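You operate a simulated robot arm through the tools that you are given. There is no shell and no other tool. Be economical: measure what you need, move in short steps, check, and stop when the job is done.

You run a simulated robot arm. Do the job below in one go: nothing can be reset, and whatever is moved stays where it is left.

Task
Press the small blue die into the black holder.
Fine: set that holder in the ring on the slide plate first; the slide plate ends pulled out. Where these are worked on the way, their far stop is far enough and under half their travel is too little: slide plate.

The check looks at the end state, three seconds after you hand in, the way a careful person would. Anything else that was tipped, shoved, dropped, spilled or broken makes it a failure.

Robot
A 6-joint arm with a two-finger parallel gripper, fixed in place. Base frame: the origin is at the foot of the arm, x ahead of it, y to its left, z up; the work surface is at about z = 860. Readings come in mm, rad, newtons and seconds.
With the tool pointing down near the work surface it reaches from about 240 to 640 mm from the base axis. Its first joint turns from -1.152 to 1.152 rad. Payload 2.7 kg.
Tool frame: the origin (TCP) lies between the finger pads and is the grasp point; the fingertips stand 23 mm ahead of it; z points along the fingers, y is the line along which they close. Largest opening 94 mm; finger width 38, thickness 10; the body of the gripper, 54 by 96 mm, starts 39 mm behind the TCP.
Orientation is told as [roll, pitch, yaw] about the base's x, y, z axes, in that order, counted from this pose: with the fingers straight down and closing along the base's y, the tool's x points along the base's -x, its y along +y and its z along -z.

Tools
- The arm moves only by the tool send_rows. Its argument "moves" is a list of rows, each a list of 7 numbers: the shift along the base's x, y, z in cm, then the turn, a rotation vector about the base's x, y, z in degrees, then the gripper command, from -1 (fully open) to 1 (shut), values between in proportion. In form: [[x, y, z, ax, ay, az, gripper], ...]. A call has 1 to 8 rows; each row shifts and turns the commanded pose from where the row before left it. Rows are played at 5 a second. More than 50 mm and 0.15 rad between two rows, or a gripper value outside its range, and nothing of the call is played. A pose out of reach is approached as far as the arm can. The call stops where the force on the tool passes 90 N (or 10 N more than at its start, if that is more) or the arm is blocked; 0.2 s more then pass. Each finger travels about 45 mm/s and halts on what it meets, pressing with about 43 N; the grip force reading is that of the motor and also rises with nothing between the fingers. The clock runs only during rows and for 0.2 s after the last one: add rows that do not move to give the fingers time. The reply holds the time, the measured pose of the TCP, the force on the tool along the base axes, the opening and the grip force, in the units named above and with some noise, with the torque about the TCP (base axes, N m) and any sound that the robot's microphone picked up.
- Cameras (640 x 400 px; columns grow to the right, rows downward): "scene" is fixed at [72.1, -426.3, 1416.9]; the picture's right is [0.81, -0.58, 0.00], its down [-0.26, -0.37, -0.89] and it looks along [0.52, 0.72, -0.45] (base axes); focal length 340 px, centre (320, 200). "wrist" rides on the gripper at [86, 16, -75] in the tool frame; the picture's right is [-0.18, 0.98, 0.00], its down [-0.58, -0.11, -0.81] and it looks along [-0.79, -0.15, 0.59] (tool axes); focal length 243 px, centre (320, 200). There is no depth. A picture from a camera that has moved, and an enlarged one, comes with that camera's place and axes in the base frame and with its lens.
- camera(camera): a new picture of that camera. It takes no simulated time.
- inspect(camera, box): a new picture of the part [left, top, right, bottom] of that camera's present view, enlarged. It takes no simulated time.
- hand_in(): hands the job in; it is judged then, once.

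Go step by step. Nothing tells you positions but the pictures and the camera data: compare them with the known pose of the tool, close in by small moves and look again before you grip or let go. The budget is 120 turns and 76 pictures, counting those below and the enlarged ones. Unless the task says otherwise, let go and move clear before handing in, and close with one line.

The tools are called as a command line: name --pt "numbers of a row" for each row, then --argument value for the rest, lists and objects as JSON in quotes. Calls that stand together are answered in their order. send_rows: Moves the arm, as the interface text tells. Its arguments: {"type":"object","properties":{"moves":{"type":"array","items":{"type":"array","items":{"type":"number"}}}},"required":["moves"]} The other tools are called the same way: camera (camera) takes a picture; inspect (camera, box) takes an enlarged picture of a part of a camera's view; hand_in () hands the job in.

At the start:

```text
time_s: 0.0
position: [382.3, 182.8, 1244.5]
orientation: [0.003, -0.001, 0.0]
force: [0.4, -0.4, -0.3]
ft_torque: [-0.04, -0.01, 0.01]
opening: 94.1
gripper_force: 0.0
```

scene: 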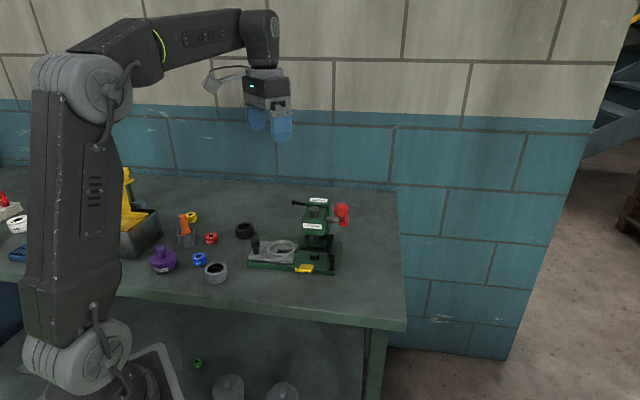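
wrist: 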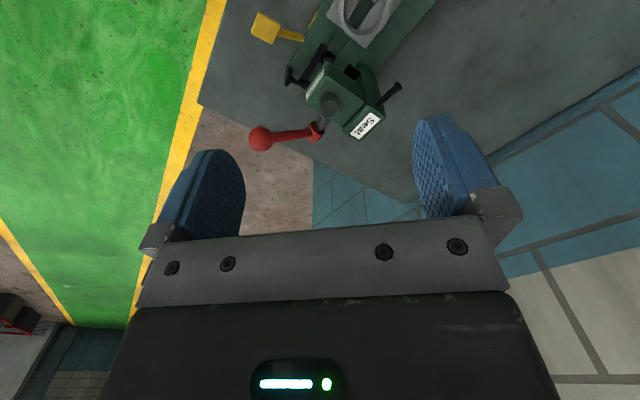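

I see a bench with a green press (with slide plate, red lever), several small ring-shaped dies, a black ring and a grey ring. I'll enlarge the bench to identify the parts.

inspect --camera "scene" --box '[140, 180, 270, 290]'

inspect --camera "scene" --box '[230, 185, 360, 285]'

inspect --camera "wrist" --box '[230, 0, 450, 150]'

```text
3.64 times, centred on (205, 235) of scene
camera zoom: at [72.1, -426.3, 1416.9], right [0.81, -0.58, 0.0], down [-0.26, -0.37, -0.89], along [0.52, 0.72, -0.45], focal length 1236 px, centre (738, 73)
```

zoom: 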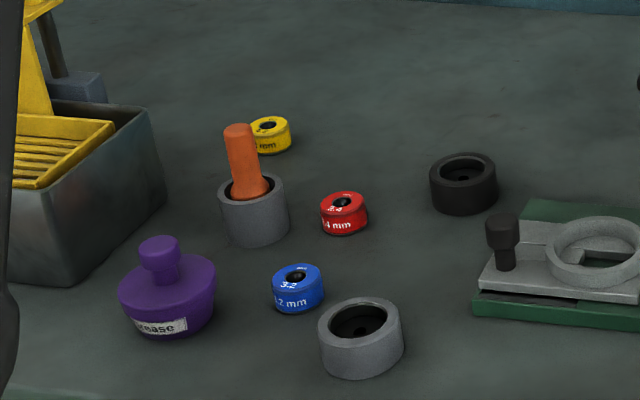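

```text
4.00 times, centred on (295, 235) of scene
camera zoom: at [72.1, -426.3, 1416.9], right [0.81, -0.58, 0.0], down [-0.26, -0.37, -0.89], along [0.52, 0.72, -0.45], focal length 1359 px, centre (420, 60)
```

zoom: 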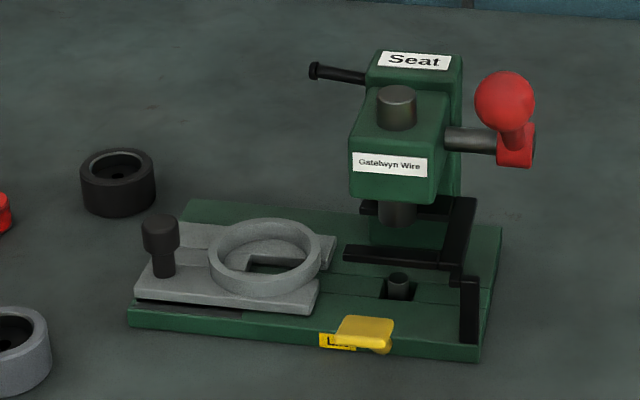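

```text
2.67 times, centred on (340, 75) of wrist
camera zoom: at [295.0, 200.7, 1317.6], right [0.18, 0.98, 0.0], down [0.58, -0.11, 0.81], along [0.79, -0.15, -0.59], focal length 647 px, centre (267, 533)
```

zoom: 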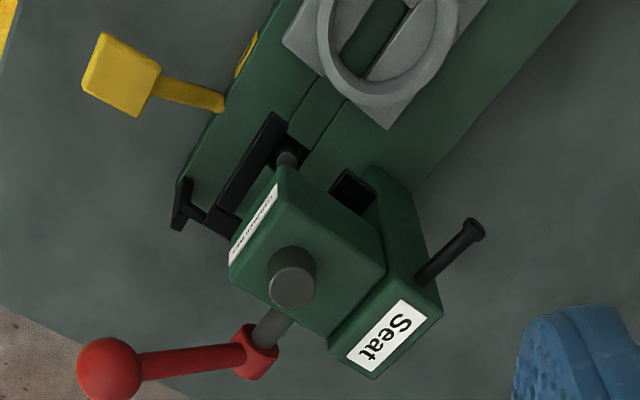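

The press has a slide plate (out already, apparently), a red ram lever, a yellow tab and a black pin. I'll move to an overhead viewing pose to locate everything.

send_rows --pt "-2.3 2.7 -2.4 0 7.5 0 -1" --pt "-2.3 2.7 -2.4 0 7.5 0 -1" --pt "-2.3 2.7 -2.4 0 7.5 0 -1" --pt "-2.3 2.7 -2.4 0 7.5 0 -1" --pt "0 0 0 0 0 0 -1"

camera --camera "wrist"

inspect --camera "scene" --box '[0, 180, 60, 270]'

```text
time_s: 1.2
position: [288.1, 293.4, 1148.6]
orientation: [0.002, 0.528, 0.002]
force: [-0.3, -0.4, -0.2]
ft_torque: [-0.01, 0.0, 0.01]
opening: 93.7
gripper_force: 0.1
```

```text
70 pictures are left
camera wrist: at [250.6, 310.9, 1255.7], right [0.16, 0.98, -0.09], down [0.91, -0.11, 0.41], along [0.39, -0.15, -0.91], focal length 243 px, centre (320, 200)
```

wrist: 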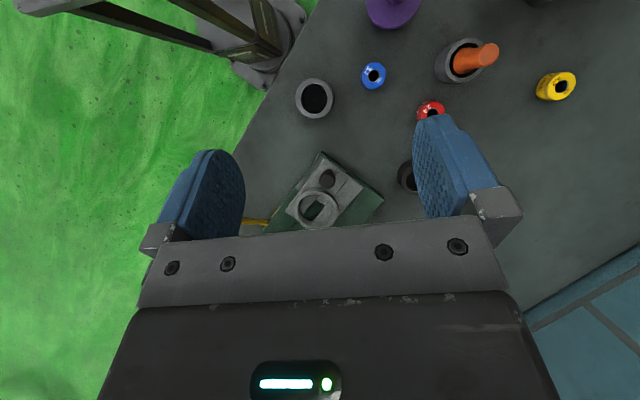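

```text
4.44 times, centred on (30, 225) of scene
camera zoom: at [72.1, -426.3, 1416.9], right [0.81, -0.58, 0.0], down [-0.26, -0.37, -0.89], along [0.52, 0.72, -0.45], focal length 1510 px, centre (1609, 89)
```

zoom: 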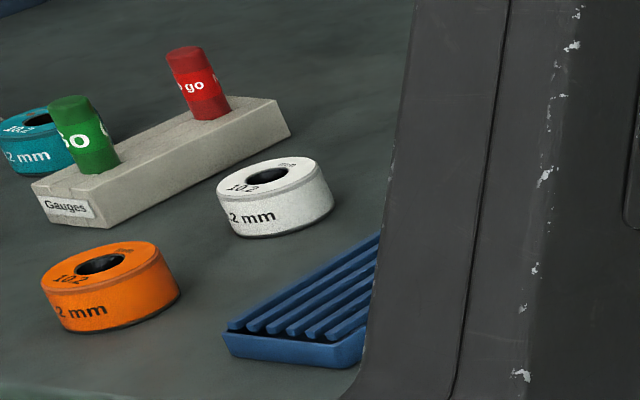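

The small blue die (3.2 mm) sits near (236, 351). Now I'll study the press's details and the parts closer.

inspect --camera "scene" --box '[285, 190, 355, 240]'

inspect --camera "scene" --box '[245, 230, 345, 280]'

inspect --camera "wrist" --box '[250, 40, 430, 240]'

```text
8.00 times, centred on (320, 215) of scene
camera zoom: at [72.1, -426.3, 1416.9], right [0.81, -0.58, 0.0], down [-0.26, -0.37, -0.89], along [0.52, 0.72, -0.45], focal length 2718 px, centre (320, 80)
```

zoom: 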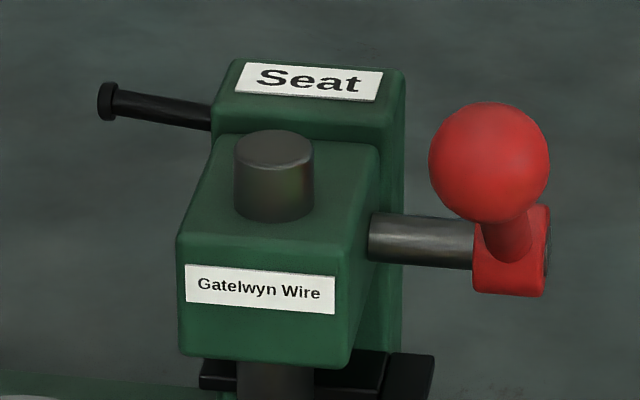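

```text
6.40 times, centred on (295, 255) of scene
camera zoom: at [72.1, -426.3, 1416.9], right [0.81, -0.58, 0.0], down [-0.26, -0.37, -0.89], along [0.52, 0.72, -0.45], focal length 2175 px, centre (480, -152)
```

zoom: 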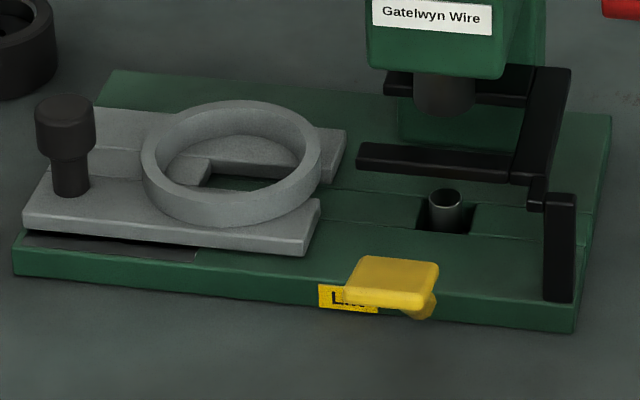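

```text
2.00 times, centred on (340, 140) of wrist
camera zoom: at [250.6, 310.9, 1255.7], right [0.16, 0.98, -0.09], down [0.91, -0.11, 0.41], along [0.39, -0.15, -0.91], focal length 485 px, centre (280, 320)
```

zoom: 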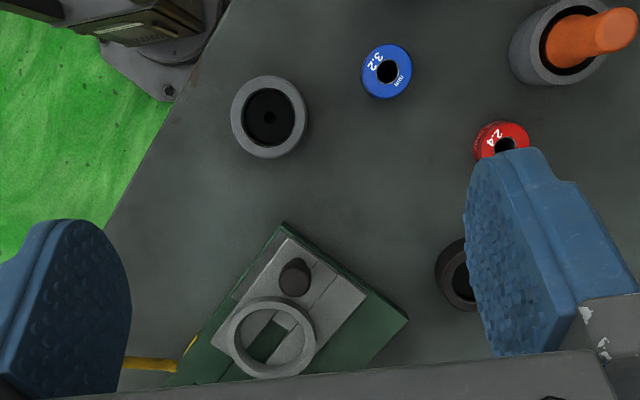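

Parts are understood: slide plate already out, fork around the ram, hinge lever, and a yellow "L…" tab. I'll straighten the tool, yaw -30° (closing across the slide axis) and hover over the black holder near (392, 402).

send_rows --pt "1.3 1.36 -1.5 0 -7.5 0 -1" --pt "1.3 1.36 -1.5 0 -7.5 0 -1" --pt "1.3 1.36 -1.5 0 -7.5 0 -1" --pt "1.3 1.36 -1.5 0 -7.75 0 -1" --pt "1.3 1.36 -1.5 0 0 -7.5 -1" --pt "1.3 1.36 -1.5 0 0 -7.5 -1" --pt "1.3 1.36 -1.5 0 0 -7.5 -1" --pt "1.3 1.36 -1.5 0 0 -7.5 -1"

camera --camera "wrist"

camera --camera "scene"

```text
time_s: 3.0
position: [393.8, 397.9, 1028.1]
orientation: [0.002, -0.006, -0.526]
force: [0.2, 0.0, 0.0]
ft_torque: [-0.01, 0.02, -0.01]
opening: 94.0
gripper_force: 0.1
```

```text
65 pictures are left
camera wrist: at [326.5, 457.1, 1101.7], right [0.65, 0.76, 0.0], down [0.44, -0.38, 0.81], along [0.61, -0.53, -0.59], focal length 243 px, centre (320, 200)
```

wrist: 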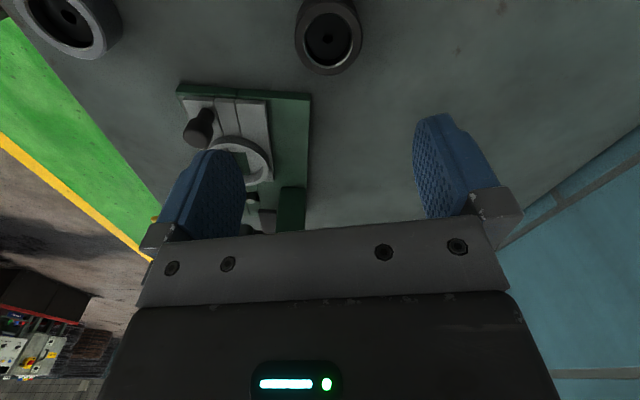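

```text
64 pictures are left
```

scene: 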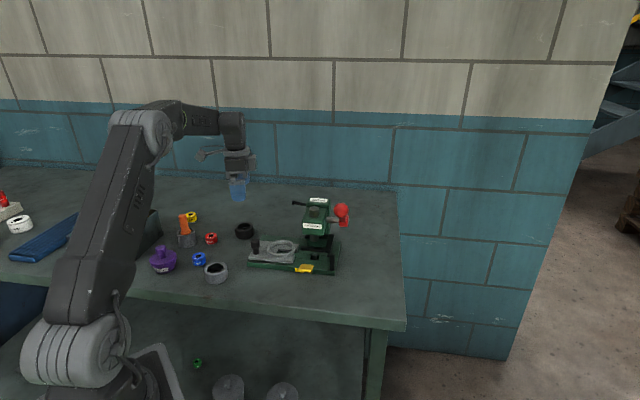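

The holder is under the tool, about 8 mm back in x and 15 mm further in y. I'll shift and lower.

send_rows --pt "-0.8 1.5 -2 0 0 0 -1" --pt "0 0 -3.5 0 0 0 -1" --pt "0 0 -3 0 0 0 -1" --pt "0 0 0 0 0 0 -1"

camera --camera "wrist"

inspect --camera "scene" --box '[210, 180, 280, 250]'

```text
time_s: 4.0
position: [385.5, 414.1, 943.2]
orientation: [0.0, -0.007, -0.522]
force: [-0.5, 0.5, 0.3]
ft_torque: [0.01, -0.02, 0.02]
opening: 94.0
gripper_force: 0.0
```

```text
63 pictures are left
camera wrist: at [318.9, 472.6, 1016.5], right [0.65, 0.76, 0.0], down [0.45, -0.38, 0.81], along [0.62, -0.53, -0.59], focal length 243 px, centre (320, 200)
```

wrist: 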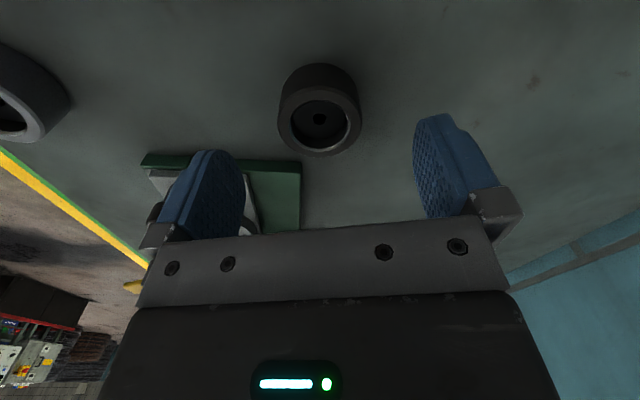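

```text
5.71 times, centred on (245, 215) of scene
camera zoom: at [72.1, -426.3, 1416.9], right [0.81, -0.58, 0.0], down [-0.26, -0.37, -0.89], along [0.52, 0.72, -0.45], focal length 1942 px, centre (749, 114)
```

zoom: 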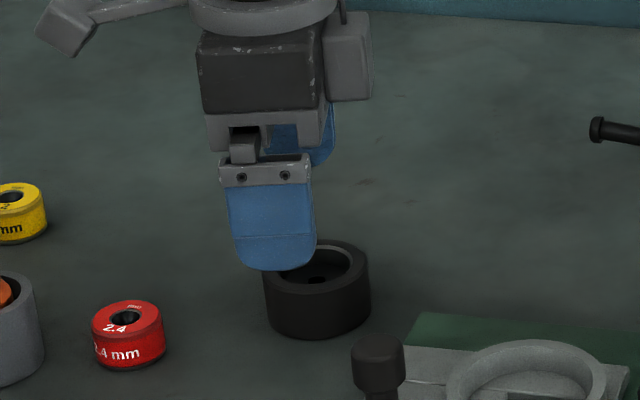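

The rim perspective suggests the holder is about 55 mm wide, top near z 885, and roughly 9 mm further along the slide direction. Correct and lower a bit, still above the rim.

send_rows --pt "0.8 -0.5 -1.0 0 0 0 -1" --pt "0 0 -1.0 0 0 0 -1" --pt "0 0 0 0 0 0 -1"

camera --camera "wrist"

inspect --camera "scene" --box '[210, 180, 280, 250]'

```text
time_s: 4.8
position: [393.4, 408.5, 922.2]
orientation: [0.003, -0.005, -0.522]
force: [0.6, 0.1, 0.9]
ft_torque: [0.04, 0.03, 0.03]
opening: 93.6
gripper_force: 0.1
```

```text
61 pictures are left
camera wrist: at [326.6, 467.7, 996.8], right [0.65, 0.76, 0.0], down [0.45, -0.38, 0.81], along [0.62, -0.52, -0.59], focal length 243 px, centre (320, 200)
```

wrist: 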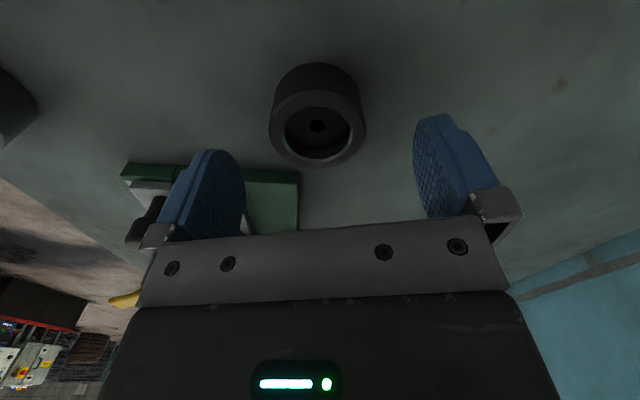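

```text
5.71 times, centred on (245, 215) of scene
camera zoom: at [72.1, -426.3, 1416.9], right [0.81, -0.58, 0.0], down [-0.26, -0.37, -0.89], along [0.52, 0.72, -0.45], focal length 1942 px, centre (749, 114)
```

zoom: 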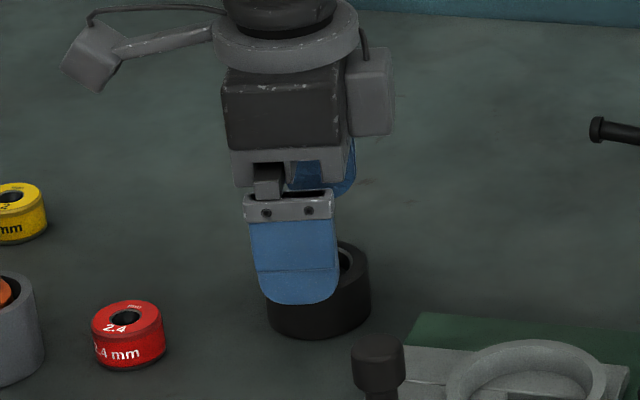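

Alignment is good (holder ~55 mm, top ≈ 883). I'll lower so just the tips straddle the top 8 mm, since the ring wall must stay below the fingers later, then close.

send_rows --pt "0 0 -1.2 0 0 0 -1" --pt "0 0 -1.1 0 0 0 -1" --pt "0 0 0 0 0 0 0" --pt "0 0 0 0 0 0 0.3" --pt "0 0 0 0 0 0 0.3" --pt "0 0 0 0 0 0 0.3"

camera --camera "wrist"

inspect --camera "scene" --box '[210, 180, 280, 250]'

```text
time_s: 6.2
position: [393.2, 410.5, 899.5]
orientation: [0.0, -0.004, -0.521]
force: [-0.1, -0.5, 0.2]
ft_torque: [-0.05, 0.12, 0.0]
opening: 51.3
gripper_force: 43.5
```

```text
59 pictures are left
camera wrist: at [326.3, 468.1, 973.6], right [0.65, 0.76, 0.0], down [0.45, -0.38, 0.81], along [0.62, -0.53, -0.59], focal length 243 px, centre (320, 200)
```

wrist: 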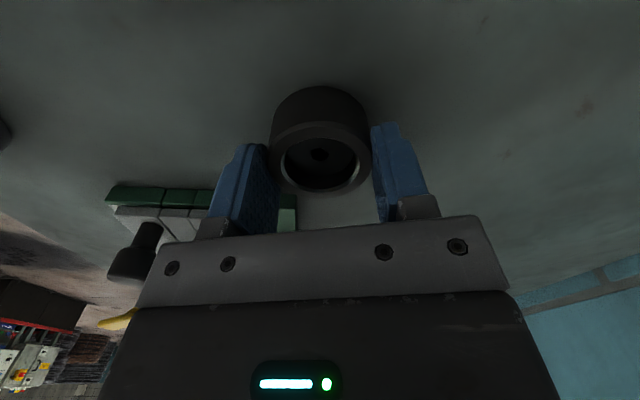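

```text
5.71 times, centred on (245, 215) of scene
camera zoom: at [72.1, -426.3, 1416.9], right [0.81, -0.58, 0.0], down [-0.26, -0.37, -0.89], along [0.52, 0.72, -0.45], focal length 1942 px, centre (749, 114)
```

zoom: 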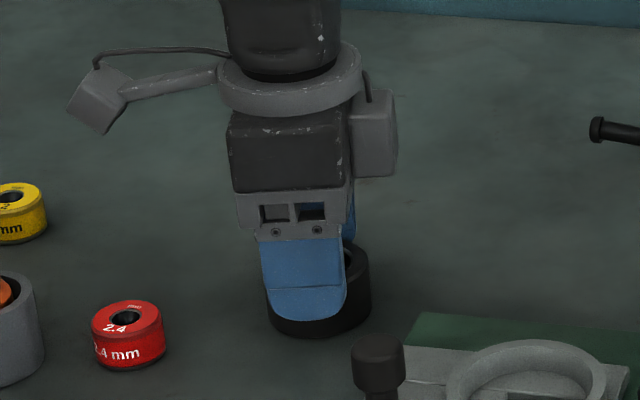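

Holder gripped (about 51 mm diameter). Lift and carry it to above the ring's estimated place (421, 242), staying high.

send_rows --pt "0 0 4 0 0 0 0.3" --pt "0 0 4 0 0 0 0.3" --pt "0 0 3.5 0 0 0 0.3" --pt "0.7 -4.2 0 0 0 0 0.3" --pt "0.7 -4.2 0 0 0 0 0.3" --pt "0.7 -4.2 0 0 0 0 0.3" --pt "0.7 -4.2 0 0 0 0 0.3" --pt "0 0 0 0 0 0 0.3"

camera --camera "wrist"

inspect --camera "scene" --box '[230, 165, 360, 285]'

```text
time_s: 8.0
position: [422.8, 241.6, 1012.8]
orientation: [0.001, -0.005, -0.523]
force: [-0.2, -0.3, -2.8]
ft_torque: [0.0, -0.02, -0.02]
opening: 51.1
gripper_force: 42.7
```

```text
57 pictures are left
camera wrist: at [355.6, 300.2, 1086.9], right [0.65, 0.76, 0.0], down [0.45, -0.38, 0.81], along [0.62, -0.52, -0.59], focal length 243 px, centre (320, 200)
```

wrist: 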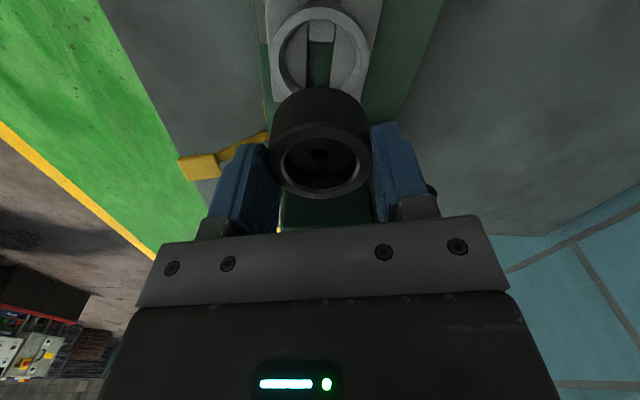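

```text
3.33 times, centred on (295, 225) of scene
camera zoom: at [72.1, -426.3, 1416.9], right [0.81, -0.58, 0.0], down [-0.26, -0.37, -0.89], along [0.52, 0.72, -0.45], focal length 1133 px, centre (403, 117)
```

zoom: 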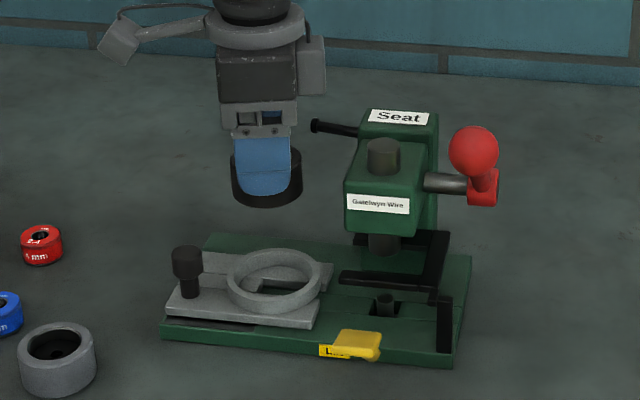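

Holder hangs roughly above the ring. I'll enlarge both views to measure the residual offset between holder and ring.

inspect --camera "wrist" --box '[240, 0, 400, 210]'

inspect --camera "scene" --box '[260, 205, 340, 270]'

```text
1.90 times, centred on (320, 105) of wrist
camera zoom: at [355.6, 300.2, 1086.9], right [0.65, 0.76, 0.0], down [0.45, -0.38, 0.81], along [0.62, -0.52, -0.59], focal length 462 px, centre (320, 381)
```

zoom: 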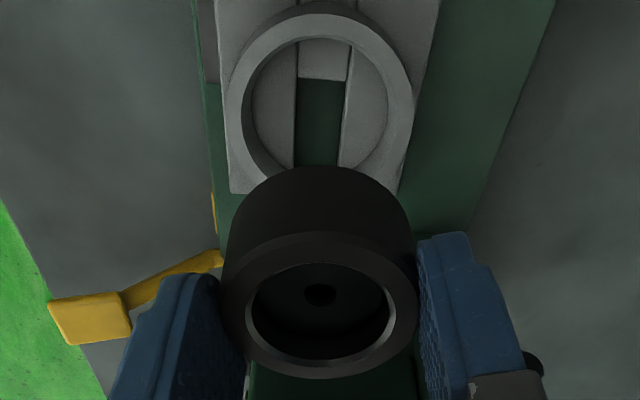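

```text
6.15 times, centred on (300, 238) of scene
camera zoom: at [72.1, -426.3, 1416.9], right [0.81, -0.58, 0.0], down [-0.26, -0.37, -0.89], along [0.52, 0.72, -0.45], focal length 2091 px, centre (443, -31)
```

zoom: 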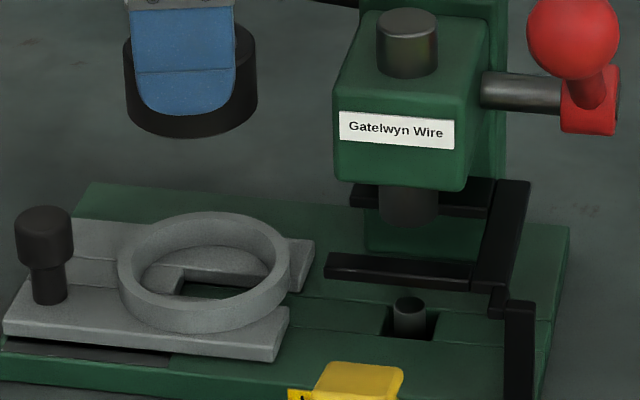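

Lateral alignment is good in both views; ring has ~6 mm diametral clearance. I'll descend to just above the ring and recheck.

send_rows --pt "0 0 -3.5 0 0 0 0.3" --pt "0 0 -3.2 0 0 0 0.3" --pt "0 0 0 0 0 0 0.3"

inspect --camera "wrist" --box '[220, 40, 420, 210]'

inspect --camera "scene" --box '[240, 210, 320, 275]'

```text
time_s: 8.8
position: [423.4, 244.3, 947.3]
orientation: [0.002, -0.004, -0.522]
force: [0.6, -0.4, -2.8]
ft_torque: [0.0, 0.0, 0.0]
opening: 51.0
gripper_force: 43.1
```

```text
2.35 times, centred on (320, 125) of wrist
camera zoom: at [355.4, 303.1, 1020.4], right [0.65, 0.76, 0.0], down [0.45, -0.38, 0.81], along [0.62, -0.52, -0.59], focal length 571 px, centre (320, 376)
```

zoom: 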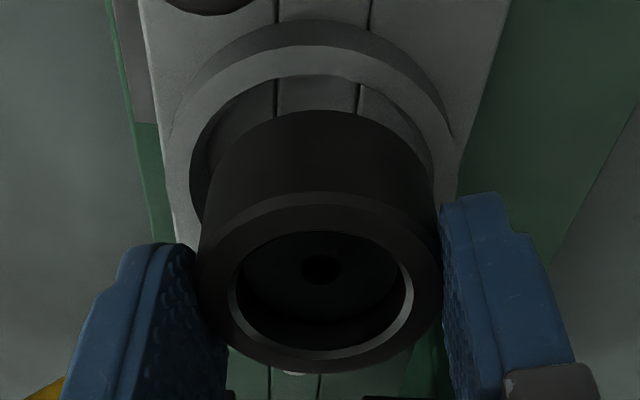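

```text
6.15 times, centred on (280, 242) of scene
camera zoom: at [72.1, -426.3, 1416.9], right [0.81, -0.58, 0.0], down [-0.26, -0.37, -0.89], along [0.52, 0.72, -0.45], focal length 2091 px, centre (566, -62)
```

zoom: 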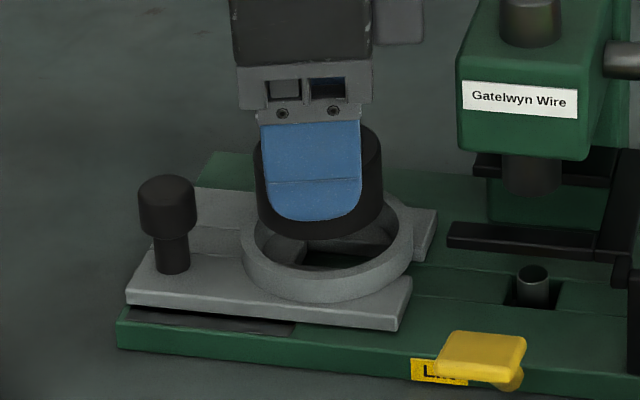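

Nearly concentric; the ring is about 2 mm toward -y. Small correction then lower into the ring in steps, watching force.

send_rows --pt "0 -0.2 -0.6 0 0 0 0.3" --pt "0 0 -0.5 0 0 0 0.3" --pt "0 0 -0.4 0 0 0 0.3" --pt "0 0 0 0 0 0 0.3"

inspect --camera "wrist" --box '[220, 40, 420, 210]'

inspect --camera "scene" --box '[240, 210, 320, 275]'

```text
time_s: 9.8
position: [421.8, 240.3, 933.2]
orientation: [0.002, -0.005, -0.522]
force: [0.1, 0.9, -3.1]
ft_torque: [0.01, 0.0, 0.0]
opening: 51.2
gripper_force: 42.9
```

```text
2.35 times, centred on (320, 125) of wrist
camera zoom: at [354.5, 299.5, 1006.1], right [0.65, 0.76, 0.0], down [0.45, -0.38, 0.81], along [0.62, -0.52, -0.59], focal length 571 px, centre (320, 376)
```

zoom: 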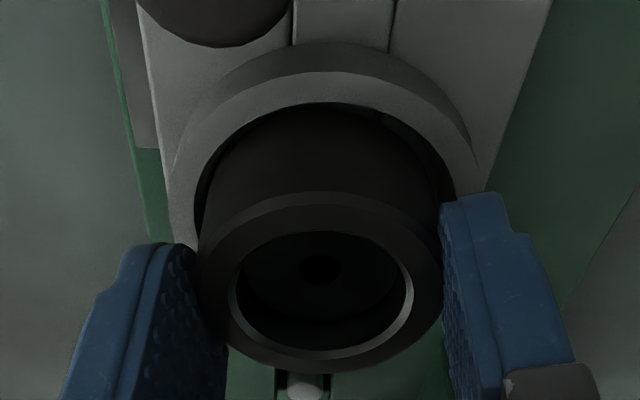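

```text
6.15 times, centred on (280, 242) of scene
camera zoom: at [72.1, -426.3, 1416.9], right [0.81, -0.58, 0.0], down [-0.26, -0.37, -0.89], along [0.52, 0.72, -0.45], focal length 2091 px, centre (566, -62)
```

zoom: 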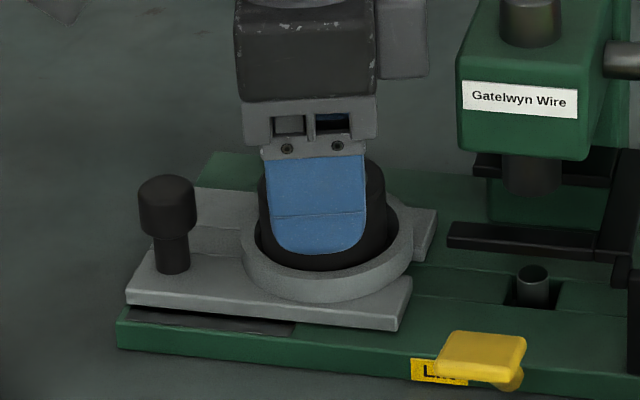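

The holder is entering the ring. A 2 mm nudge in x to centre, then lower to seat.

send_rows --pt "0.15 0 0 0 0 0 0.3" --pt "0 0 -0.3 0 0 0 0.3" --pt "0 0 -0.3 0 0 0 0.3" --pt "0 0 -0.3 0 0 0 0.3" --pt "0 0 0 0 0 0 0.3"

inspect --camera "scene" --box '[240, 210, 320, 275]'

```text
time_s: 11.0
position: [423.9, 240.5, 925.0]
orientation: [0.003, -0.006, -0.521]
force: [-5.0, -2.7, 16.7]
ft_torque: [-0.2, 0.63, 0.1]
opening: 51.2
gripper_force: 42.9
```

```text
6.15 times, centred on (280, 242) of scene
camera zoom: at [71.7, -426.5, 1416.8], right [0.81, -0.58, 0.0], down [-0.26, -0.37, -0.89], along [0.52, 0.72, -0.45], focal length 2091 px, centre (566, -62)
```

zoom: 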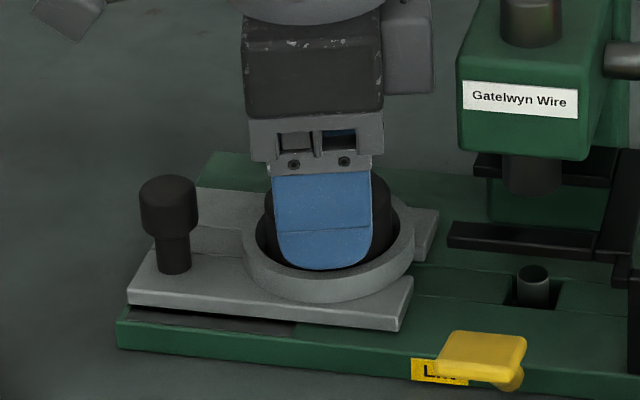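

Contact of 17 N at the expected seat height: the holder is down in the ring. Release gently and rise to look.

send_rows --pt "0 0 0 0 0 0 0" --pt "0 0 0 0 0 0 -0.4" --pt "0 0 0 0 0 0 -0.6" --pt "0 0 2 0 0 0 -0.6" --pt "0 0 4 0 0 0 -0.6" --pt "0 0 4 0 0 0 -1" --pt "0 0 0 0 0 0 -1"

camera --camera "wrist"

inspect --camera "scene" --box '[240, 210, 320, 275]'

```text
time_s: 12.6
position: [423.1, 238.4, 1024.5]
orientation: [0.001, -0.004, -0.523]
force: [0.2, 1.2, 0.8]
ft_torque: [0.02, -0.01, -0.01]
opening: 94.1
gripper_force: 0.1
```

```text
48 pictures are left
camera wrist: at [355.6, 297.9, 1098.4], right [0.65, 0.76, 0.0], down [0.45, -0.38, 0.81], along [0.62, -0.53, -0.59], focal length 243 px, centre (320, 200)
```

wrist: 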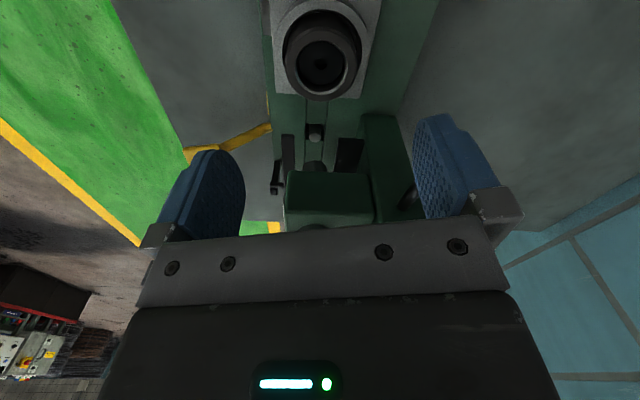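

```text
6.15 times, centred on (280, 242) of scene
camera zoom: at [72.1, -426.3, 1416.9], right [0.81, -0.58, 0.0], down [-0.26, -0.37, -0.89], along [0.52, 0.72, -0.45], focal length 2091 px, centre (566, -62)
```

zoom: 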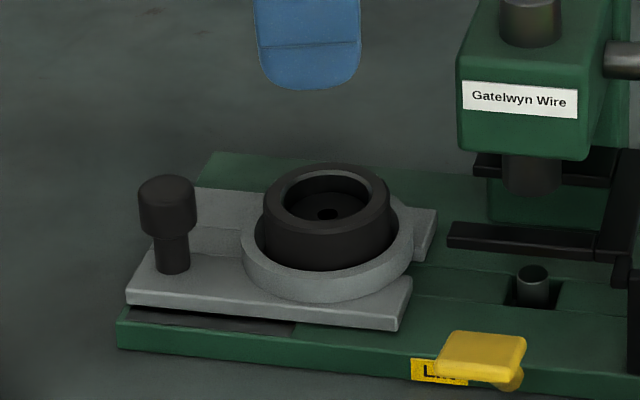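

Holder sits level in the ring. Now to the small blue die near (237, 352): travel high and look.

send_rows --pt "-3.7 2.3 0 0 0 0 -1" --pt "-3.7 2.3 0 0 0 0 -1" --pt "-3.7 2.3 0 0 0 0 -1" --pt "-3.7 2.3 0 0 0 0 -0.4" --pt "-3.7 2.3 0 0 0 0 -0.4" --pt "0 0 -3 0 0 0 -0.4" --pt "0 0 -2 0 0 0 -0.4" --pt "0 0 0 0 0 0 -0.4"

camera --camera "wrist"

inspect --camera "scene" --box '[140, 190, 240, 290]'

```text
time_s: 14.4
position: [238.3, 354.3, 973.5]
orientation: [0.002, -0.005, -0.521]
force: [0.1, 0.0, -0.6]
ft_torque: [0.02, -0.01, 0.0]
opening: 65.8
gripper_force: 0.1
```

```text
46 pictures are left
camera wrist: at [170.7, 414.1, 1047.1], right [0.65, 0.76, 0.0], down [0.45, -0.38, 0.81], along [0.62, -0.52, -0.59], focal length 243 px, centre (320, 200)
```

wrist: 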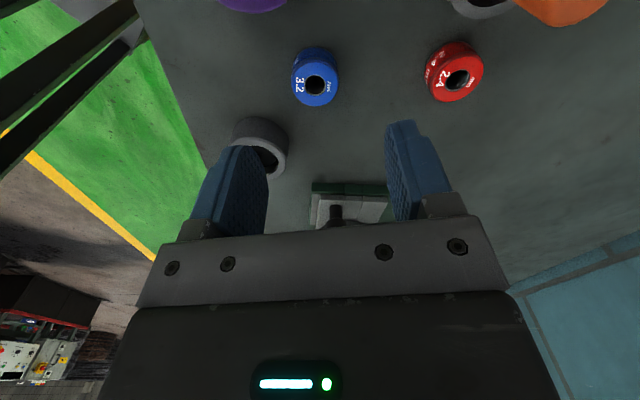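

```text
4.00 times, centred on (190, 240) of scene
camera zoom: at [72.1, -426.3, 1416.9], right [0.81, -0.58, 0.0], down [-0.26, -0.37, -0.89], along [0.52, 0.72, -0.45], focal length 1359 px, centre (840, 40)
```

zoom: 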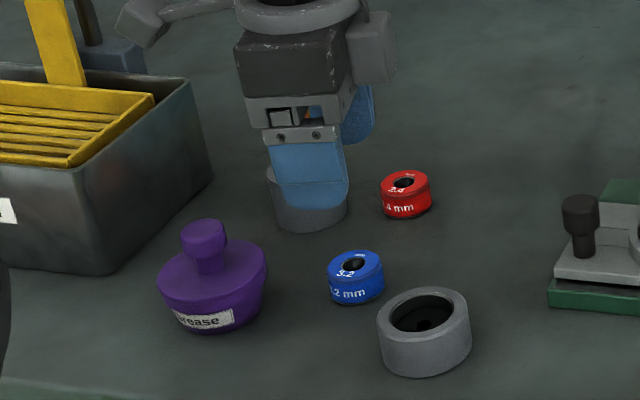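

Die is about 4 mm further in x and 5 mm less in y. Correct and lower to just above it.

send_rows --pt "0.38 -0.54 -2 0 0 0 -0.4" --pt "0 0 -2.8 0 0 0 -0.4" --pt "0 0 0 0 0 0 -0.4"

camera --camera "wrist"

inspect --camera "scene" --box '[160, 210, 240, 290]'

```text
time_s: 15.2
position: [241.5, 350.0, 928.1]
orientation: [0.0, -0.005, -0.522]
force: [0.6, -0.5, 0.1]
ft_torque: [-0.04, -0.03, -0.03]
opening: 65.8
gripper_force: 0.1
```

```text
44 pictures are left
camera wrist: at [173.4, 408.6, 1001.4], right [0.65, 0.76, 0.0], down [0.45, -0.38, 0.81], along [0.62, -0.52, -0.59], focal length 243 px, centre (320, 200)
```

wrist: 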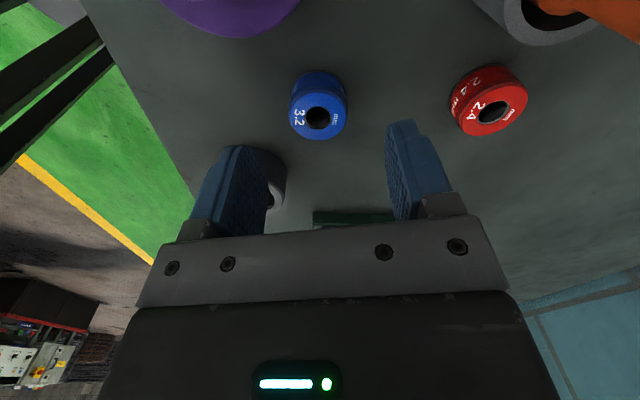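

```text
5.00 times, centred on (200, 250) of scene
camera zoom: at [72.1, -426.3, 1416.9], right [0.81, -0.58, 0.0], down [-0.26, -0.37, -0.89], along [0.52, 0.72, -0.45], focal length 1699 px, centre (920, -50)
```

zoom: 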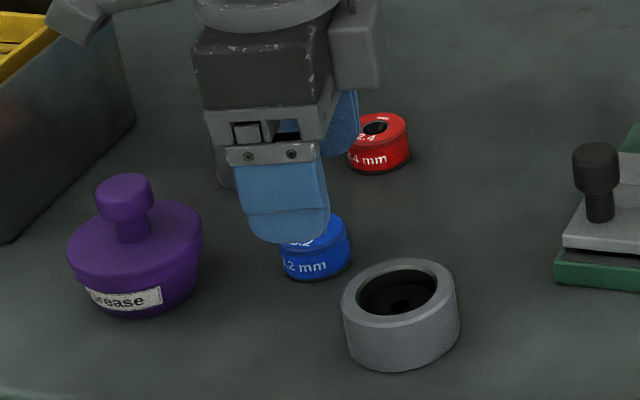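

Well aligned. Lower to straddle the upper half of the die and grip it.

send_rows --pt "-0.05 -0.09 -1.8 0 0 0 -0.4" --pt "0 0 -1.8 0 0 0 -0.4" --pt "0 0 0 0 0 0 -0.4" --pt "0 0 0 0 0 0 0.1" --pt "0 0 0 0 0 0 0.5" --pt "0 0 0 0 0 0 0.5" --pt "0 0 0 0 0 0 0.5"

inspect --camera "wrist" --box '[220, 60, 420, 220]'

inspect --camera "scene" --box '[160, 210, 240, 290]'

```text
time_s: 16.8
position: [241.4, 348.3, 890.6]
orientation: [0.001, -0.006, -0.521]
force: [-0.4, -0.3, 0.0]
ft_torque: [-0.01, 0.0, 0.0]
opening: 32.5
gripper_force: 42.5
```

```text
2.50 times, centred on (320, 140) of wrist
camera zoom: at [173.9, 406.7, 964.6], right [0.65, 0.76, 0.0], down [0.45, -0.38, 0.81], along [0.62, -0.53, -0.59], focal length 606 px, centre (320, 350)
```

zoom: 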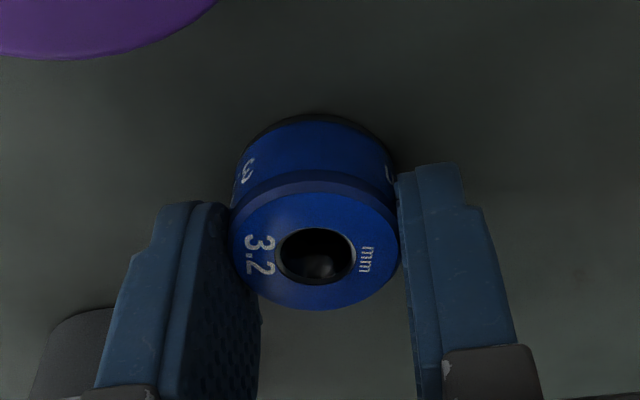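

```text
5.00 times, centred on (200, 250) of scene
camera zoom: at [72.1, -426.3, 1416.9], right [0.81, -0.58, 0.0], down [-0.26, -0.37, -0.89], along [0.52, 0.72, -0.45], focal length 1699 px, centre (920, -50)
```

zoom: 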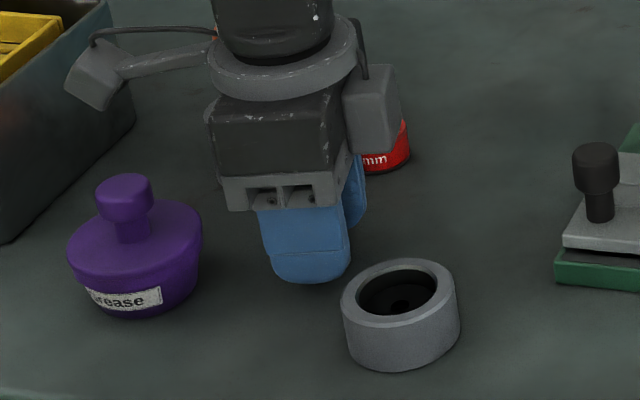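

Die gripped (32.5 mm), centred on the TCP. Lift and carry back above the holder.

send_rows --pt "0 0 4 0 0 0 0.5" --pt "0 0 4 0 0 0 0.5" --pt "0 0 3 0 0 0 0.5" --pt "4.0 -2.4 0 0 0 0 0.5" --pt "4.0 -2.4 0 0 0 0 0.5" --pt "4.0 -2.4 0 0 0 0 0.5" --pt "4.0 -2.4 0 0 0 0 0.5" --pt "2.2 -1.2 0 0 0 0 0.5"

inspect --camera "wrist" --box '[220, 0, 420, 200]'

inspect --camera "scene" --box '[240, 190, 320, 270]'

```text
time_s: 18.6
position: [425.1, 240.2, 999.2]
orientation: [0.0, -0.006, -0.522]
force: [-0.1, -0.5, -0.8]
ft_torque: [0.01, 0.0, 0.01]
opening: 32.8
gripper_force: 43.0
```

```text
2.00 times, centred on (320, 100) of wrist
camera zoom: at [356.7, 299.0, 1073.4], right [0.65, 0.76, 0.0], down [0.45, -0.38, 0.81], along [0.62, -0.53, -0.59], focal length 485 px, centre (320, 400)
```

zoom: 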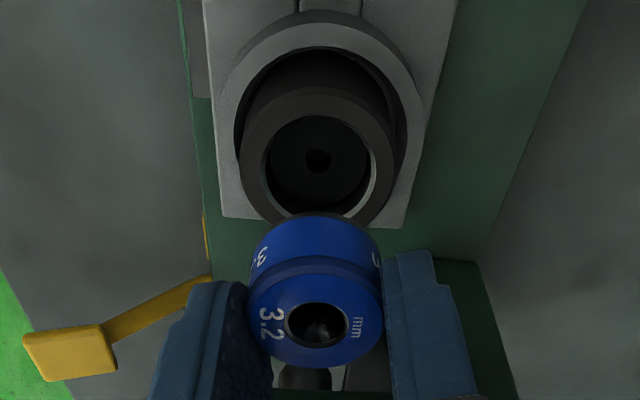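

```text
5.00 times, centred on (280, 230) of scene
camera zoom: at [72.1, -426.3, 1416.9], right [0.81, -0.58, 0.0], down [-0.26, -0.37, -0.89], along [0.52, 0.72, -0.45], focal length 1699 px, centre (520, 50)
```

zoom: 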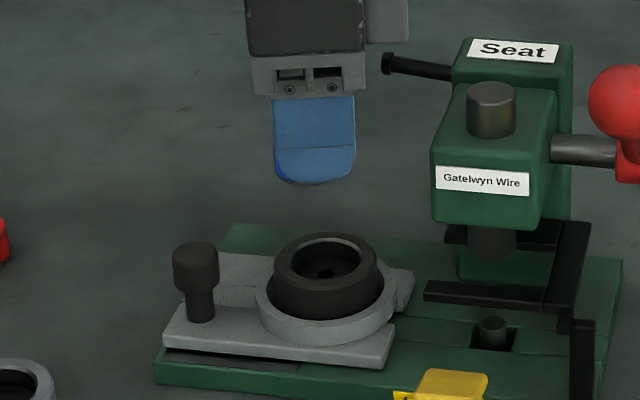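

Die and bore appear aligned within about 1 mm. Descend to just above the bore and recheck.

send_rows --pt "0 0 -2.5 0 0 0 0.5" --pt "0 0 -2.2 0 0 0 0.5" --pt "0 0 0 0 0 0 0.5"

inspect --camera "wrist" --box '[220, 30, 420, 200]'

inspect --camera "scene" --box '[260, 210, 310, 260]'

```text
time_s: 19.4
position: [425.0, 240.7, 952.4]
orientation: [0.002, -0.004, -0.521]
force: [-0.1, 0.0, -0.7]
ft_torque: [0.0, 0.01, 0.02]
opening: 32.7
gripper_force: 43.3
```

```text
2.35 times, centred on (320, 115) of wrist
camera zoom: at [356.4, 299.5, 1026.7], right [0.65, 0.76, 0.0], down [0.45, -0.38, 0.81], along [0.62, -0.52, -0.59], focal length 571 px, centre (320, 400)
```

zoom: 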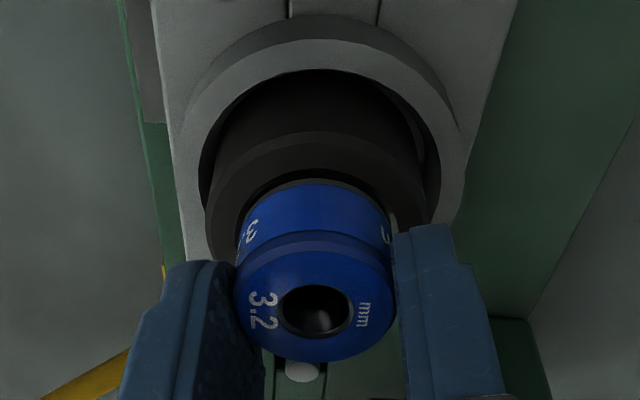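

```text
8.00 times, centred on (285, 235) of scene
camera zoom: at [72.1, -426.3, 1416.9], right [0.81, -0.58, 0.0], down [-0.26, -0.37, -0.89], along [0.52, 0.72, -0.45], focal length 2718 px, centre (600, -80)
```

zoom: 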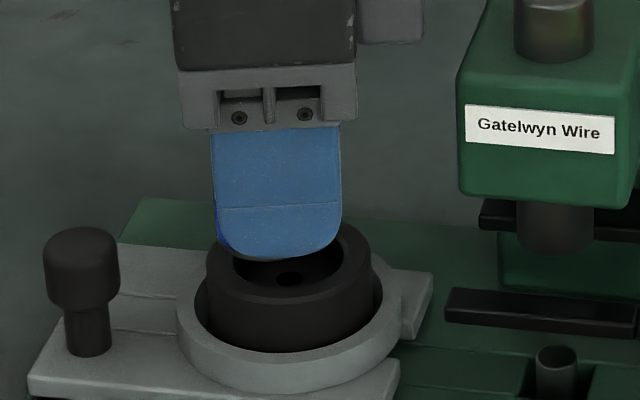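

I want to verify the die's offset within the fingers before insertion; enlarge that detail.

inspect --camera "scene" --box '[274, 230, 308, 256]'

inspect --camera "wrist" --box '[280, 75, 360, 190]'

```text
15.38 times, centred on (291, 243) of scene
camera zoom: at [72.1, -426.3, 1416.9], right [0.81, -0.58, 0.0], down [-0.26, -0.37, -0.89], along [0.52, 0.72, -0.45], focal length 5228 px, centre (766, -462)
```

zoom: 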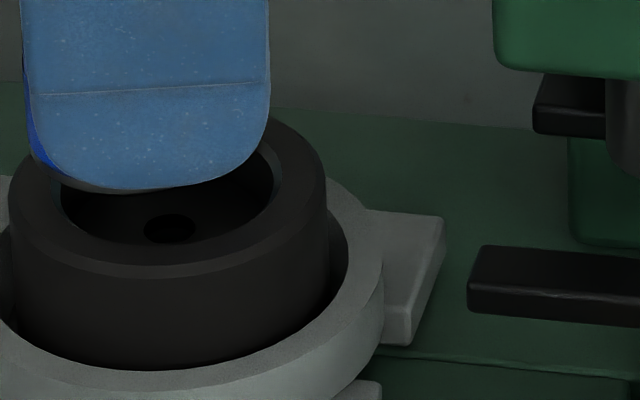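

```text
3.48 times, centred on (320, 132) of wrist
camera zoom: at [356.4, 299.5, 1026.7], right [0.65, 0.76, 0.0], down [0.45, -0.38, 0.81], along [0.62, -0.52, -0.59], focal length 844 px, centre (320, 435)
```

zoom: 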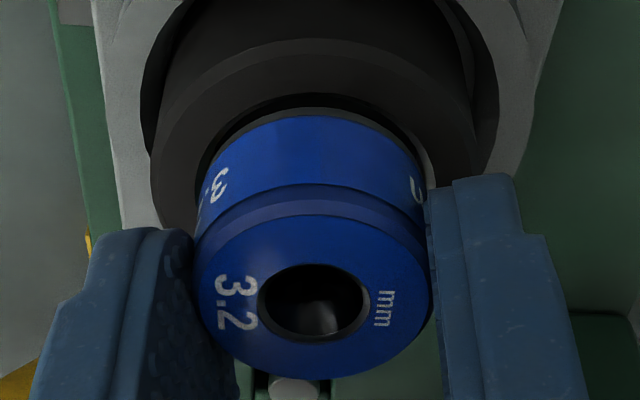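

Both views agree the die hangs ~5 mm back (toward the knob) in the grip relative to the bore. Shift +5.3 mm along the slide direction and recheck.

send_rows --pt "0.46 -0.26 0 0 0 0 0.5" --pt "0 0 -0.3 0 0 0 0.5" --pt "0 0 0 0 0 0 0.5"

inspect --camera "scene" --box '[274, 230, 308, 256]'

inspect --camera "wrist" --box '[260, 50, 380, 190]'

```text
time_s: 20.2
position: [428.8, 238.9, 950.5]
orientation: [0.002, -0.006, -0.523]
force: [0.3, -0.8, -1.5]
ft_torque: [-0.03, 0.01, 0.01]
opening: 32.7
gripper_force: 42.6
```

```text
15.38 times, centred on (291, 243) of scene
camera zoom: at [72.1, -426.3, 1416.9], right [0.81, -0.58, 0.0], down [-0.26, -0.37, -0.89], along [0.52, 0.72, -0.45], focal length 5228 px, centre (766, -462)
```

zoom: 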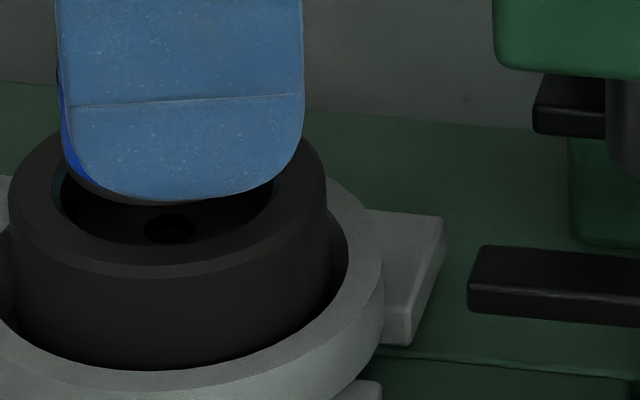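

```text
2.86 times, centred on (320, 120) of wrist
camera zoom: at [361.3, 296.9, 1024.0], right [0.65, 0.76, 0.0], down [0.45, -0.38, 0.81], along [0.62, -0.52, -0.59], focal length 693 px, centre (320, 429)
```

zoom: 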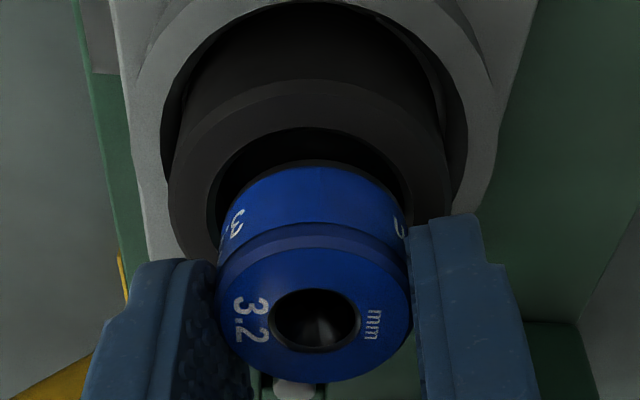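

Now within a millimetre. Tiny trim and lower until contact.

send_rows --pt "0.03 -0.07 -0.3 0 0 0 0.5" --pt "0 0 -0.3 0 0 0 0.5" --pt "0 0 -0.3 0 0 0 0.5" --pt "0 0 0 0 0 0 0.5"

inspect --camera "scene" --box '[274, 230, 308, 256]'

inspect --camera "wrist" --box '[260, 50, 380, 190]'

```text
time_s: 21.2
position: [429.4, 237.5, 940.2]
orientation: [0.001, -0.005, -0.521]
force: [-0.1, -0.3, -1.2]
ft_torque: [0.0, 0.02, 0.03]
opening: 32.6
gripper_force: 43.5
```

```text
15.38 times, centred on (291, 243) of scene
camera zoom: at [72.1, -426.3, 1416.9], right [0.81, -0.58, 0.0], down [-0.26, -0.37, -0.89], along [0.52, 0.72, -0.45], focal length 5228 px, centre (766, -462)
```

zoom: 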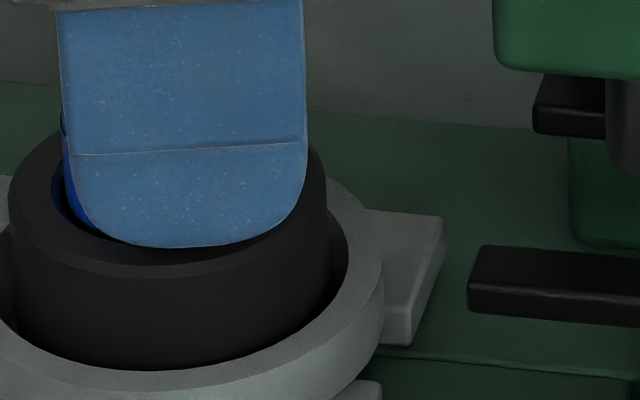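

```text
2.86 times, centred on (320, 120) of wrist
camera zoom: at [361.4, 296.8, 1014.5], right [0.65, 0.76, 0.0], down [0.45, -0.38, 0.81], along [0.62, -0.52, -0.59], focal length 693 px, centre (320, 429)
```

zoom: 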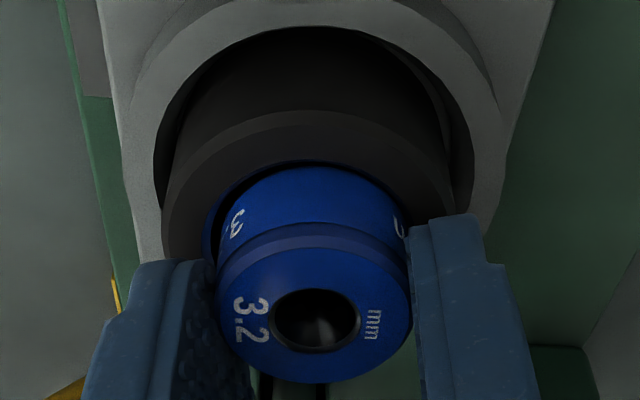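

Die is entering the bore freely. Lower a bit more; fingertips have ~6 mm above the holder's rim.

send_rows --pt "0.0 0 -0.2 0 0 0 0.5" --pt "0 0 -0.15 0 0 0 0.5" --pt "0 0 -0.1 0 0 0 0.5" --pt "0 0 0 0 0 0 0.5"

inspect --camera "wrist" --box '[260, 50, 380, 190]'

```text
time_s: 22.2
position: [429.7, 237.1, 938.5]
orientation: [0.005, -0.007, -0.522]
force: [-4.3, -6.8, 26.6]
ft_torque: [-0.49, 0.76, 0.05]
opening: 32.6
gripper_force: 43.0
```

```text
2.86 times, centred on (320, 120) of wrist
camera zoom: at [360.8, 296.6, 1011.7], right [0.65, 0.76, 0.0], down [0.44, -0.38, 0.81], along [0.62, -0.52, -0.59], focal length 693 px, centre (320, 429)
```

zoom: 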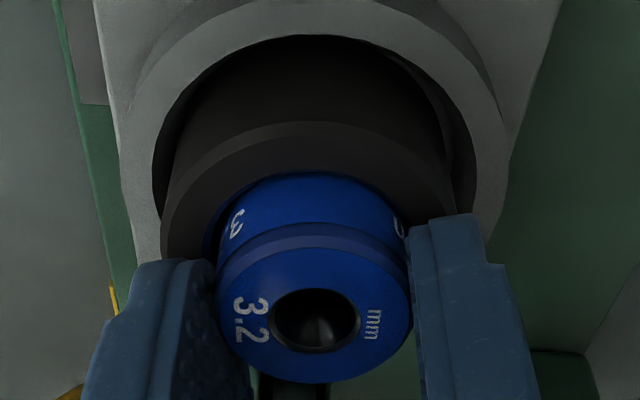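

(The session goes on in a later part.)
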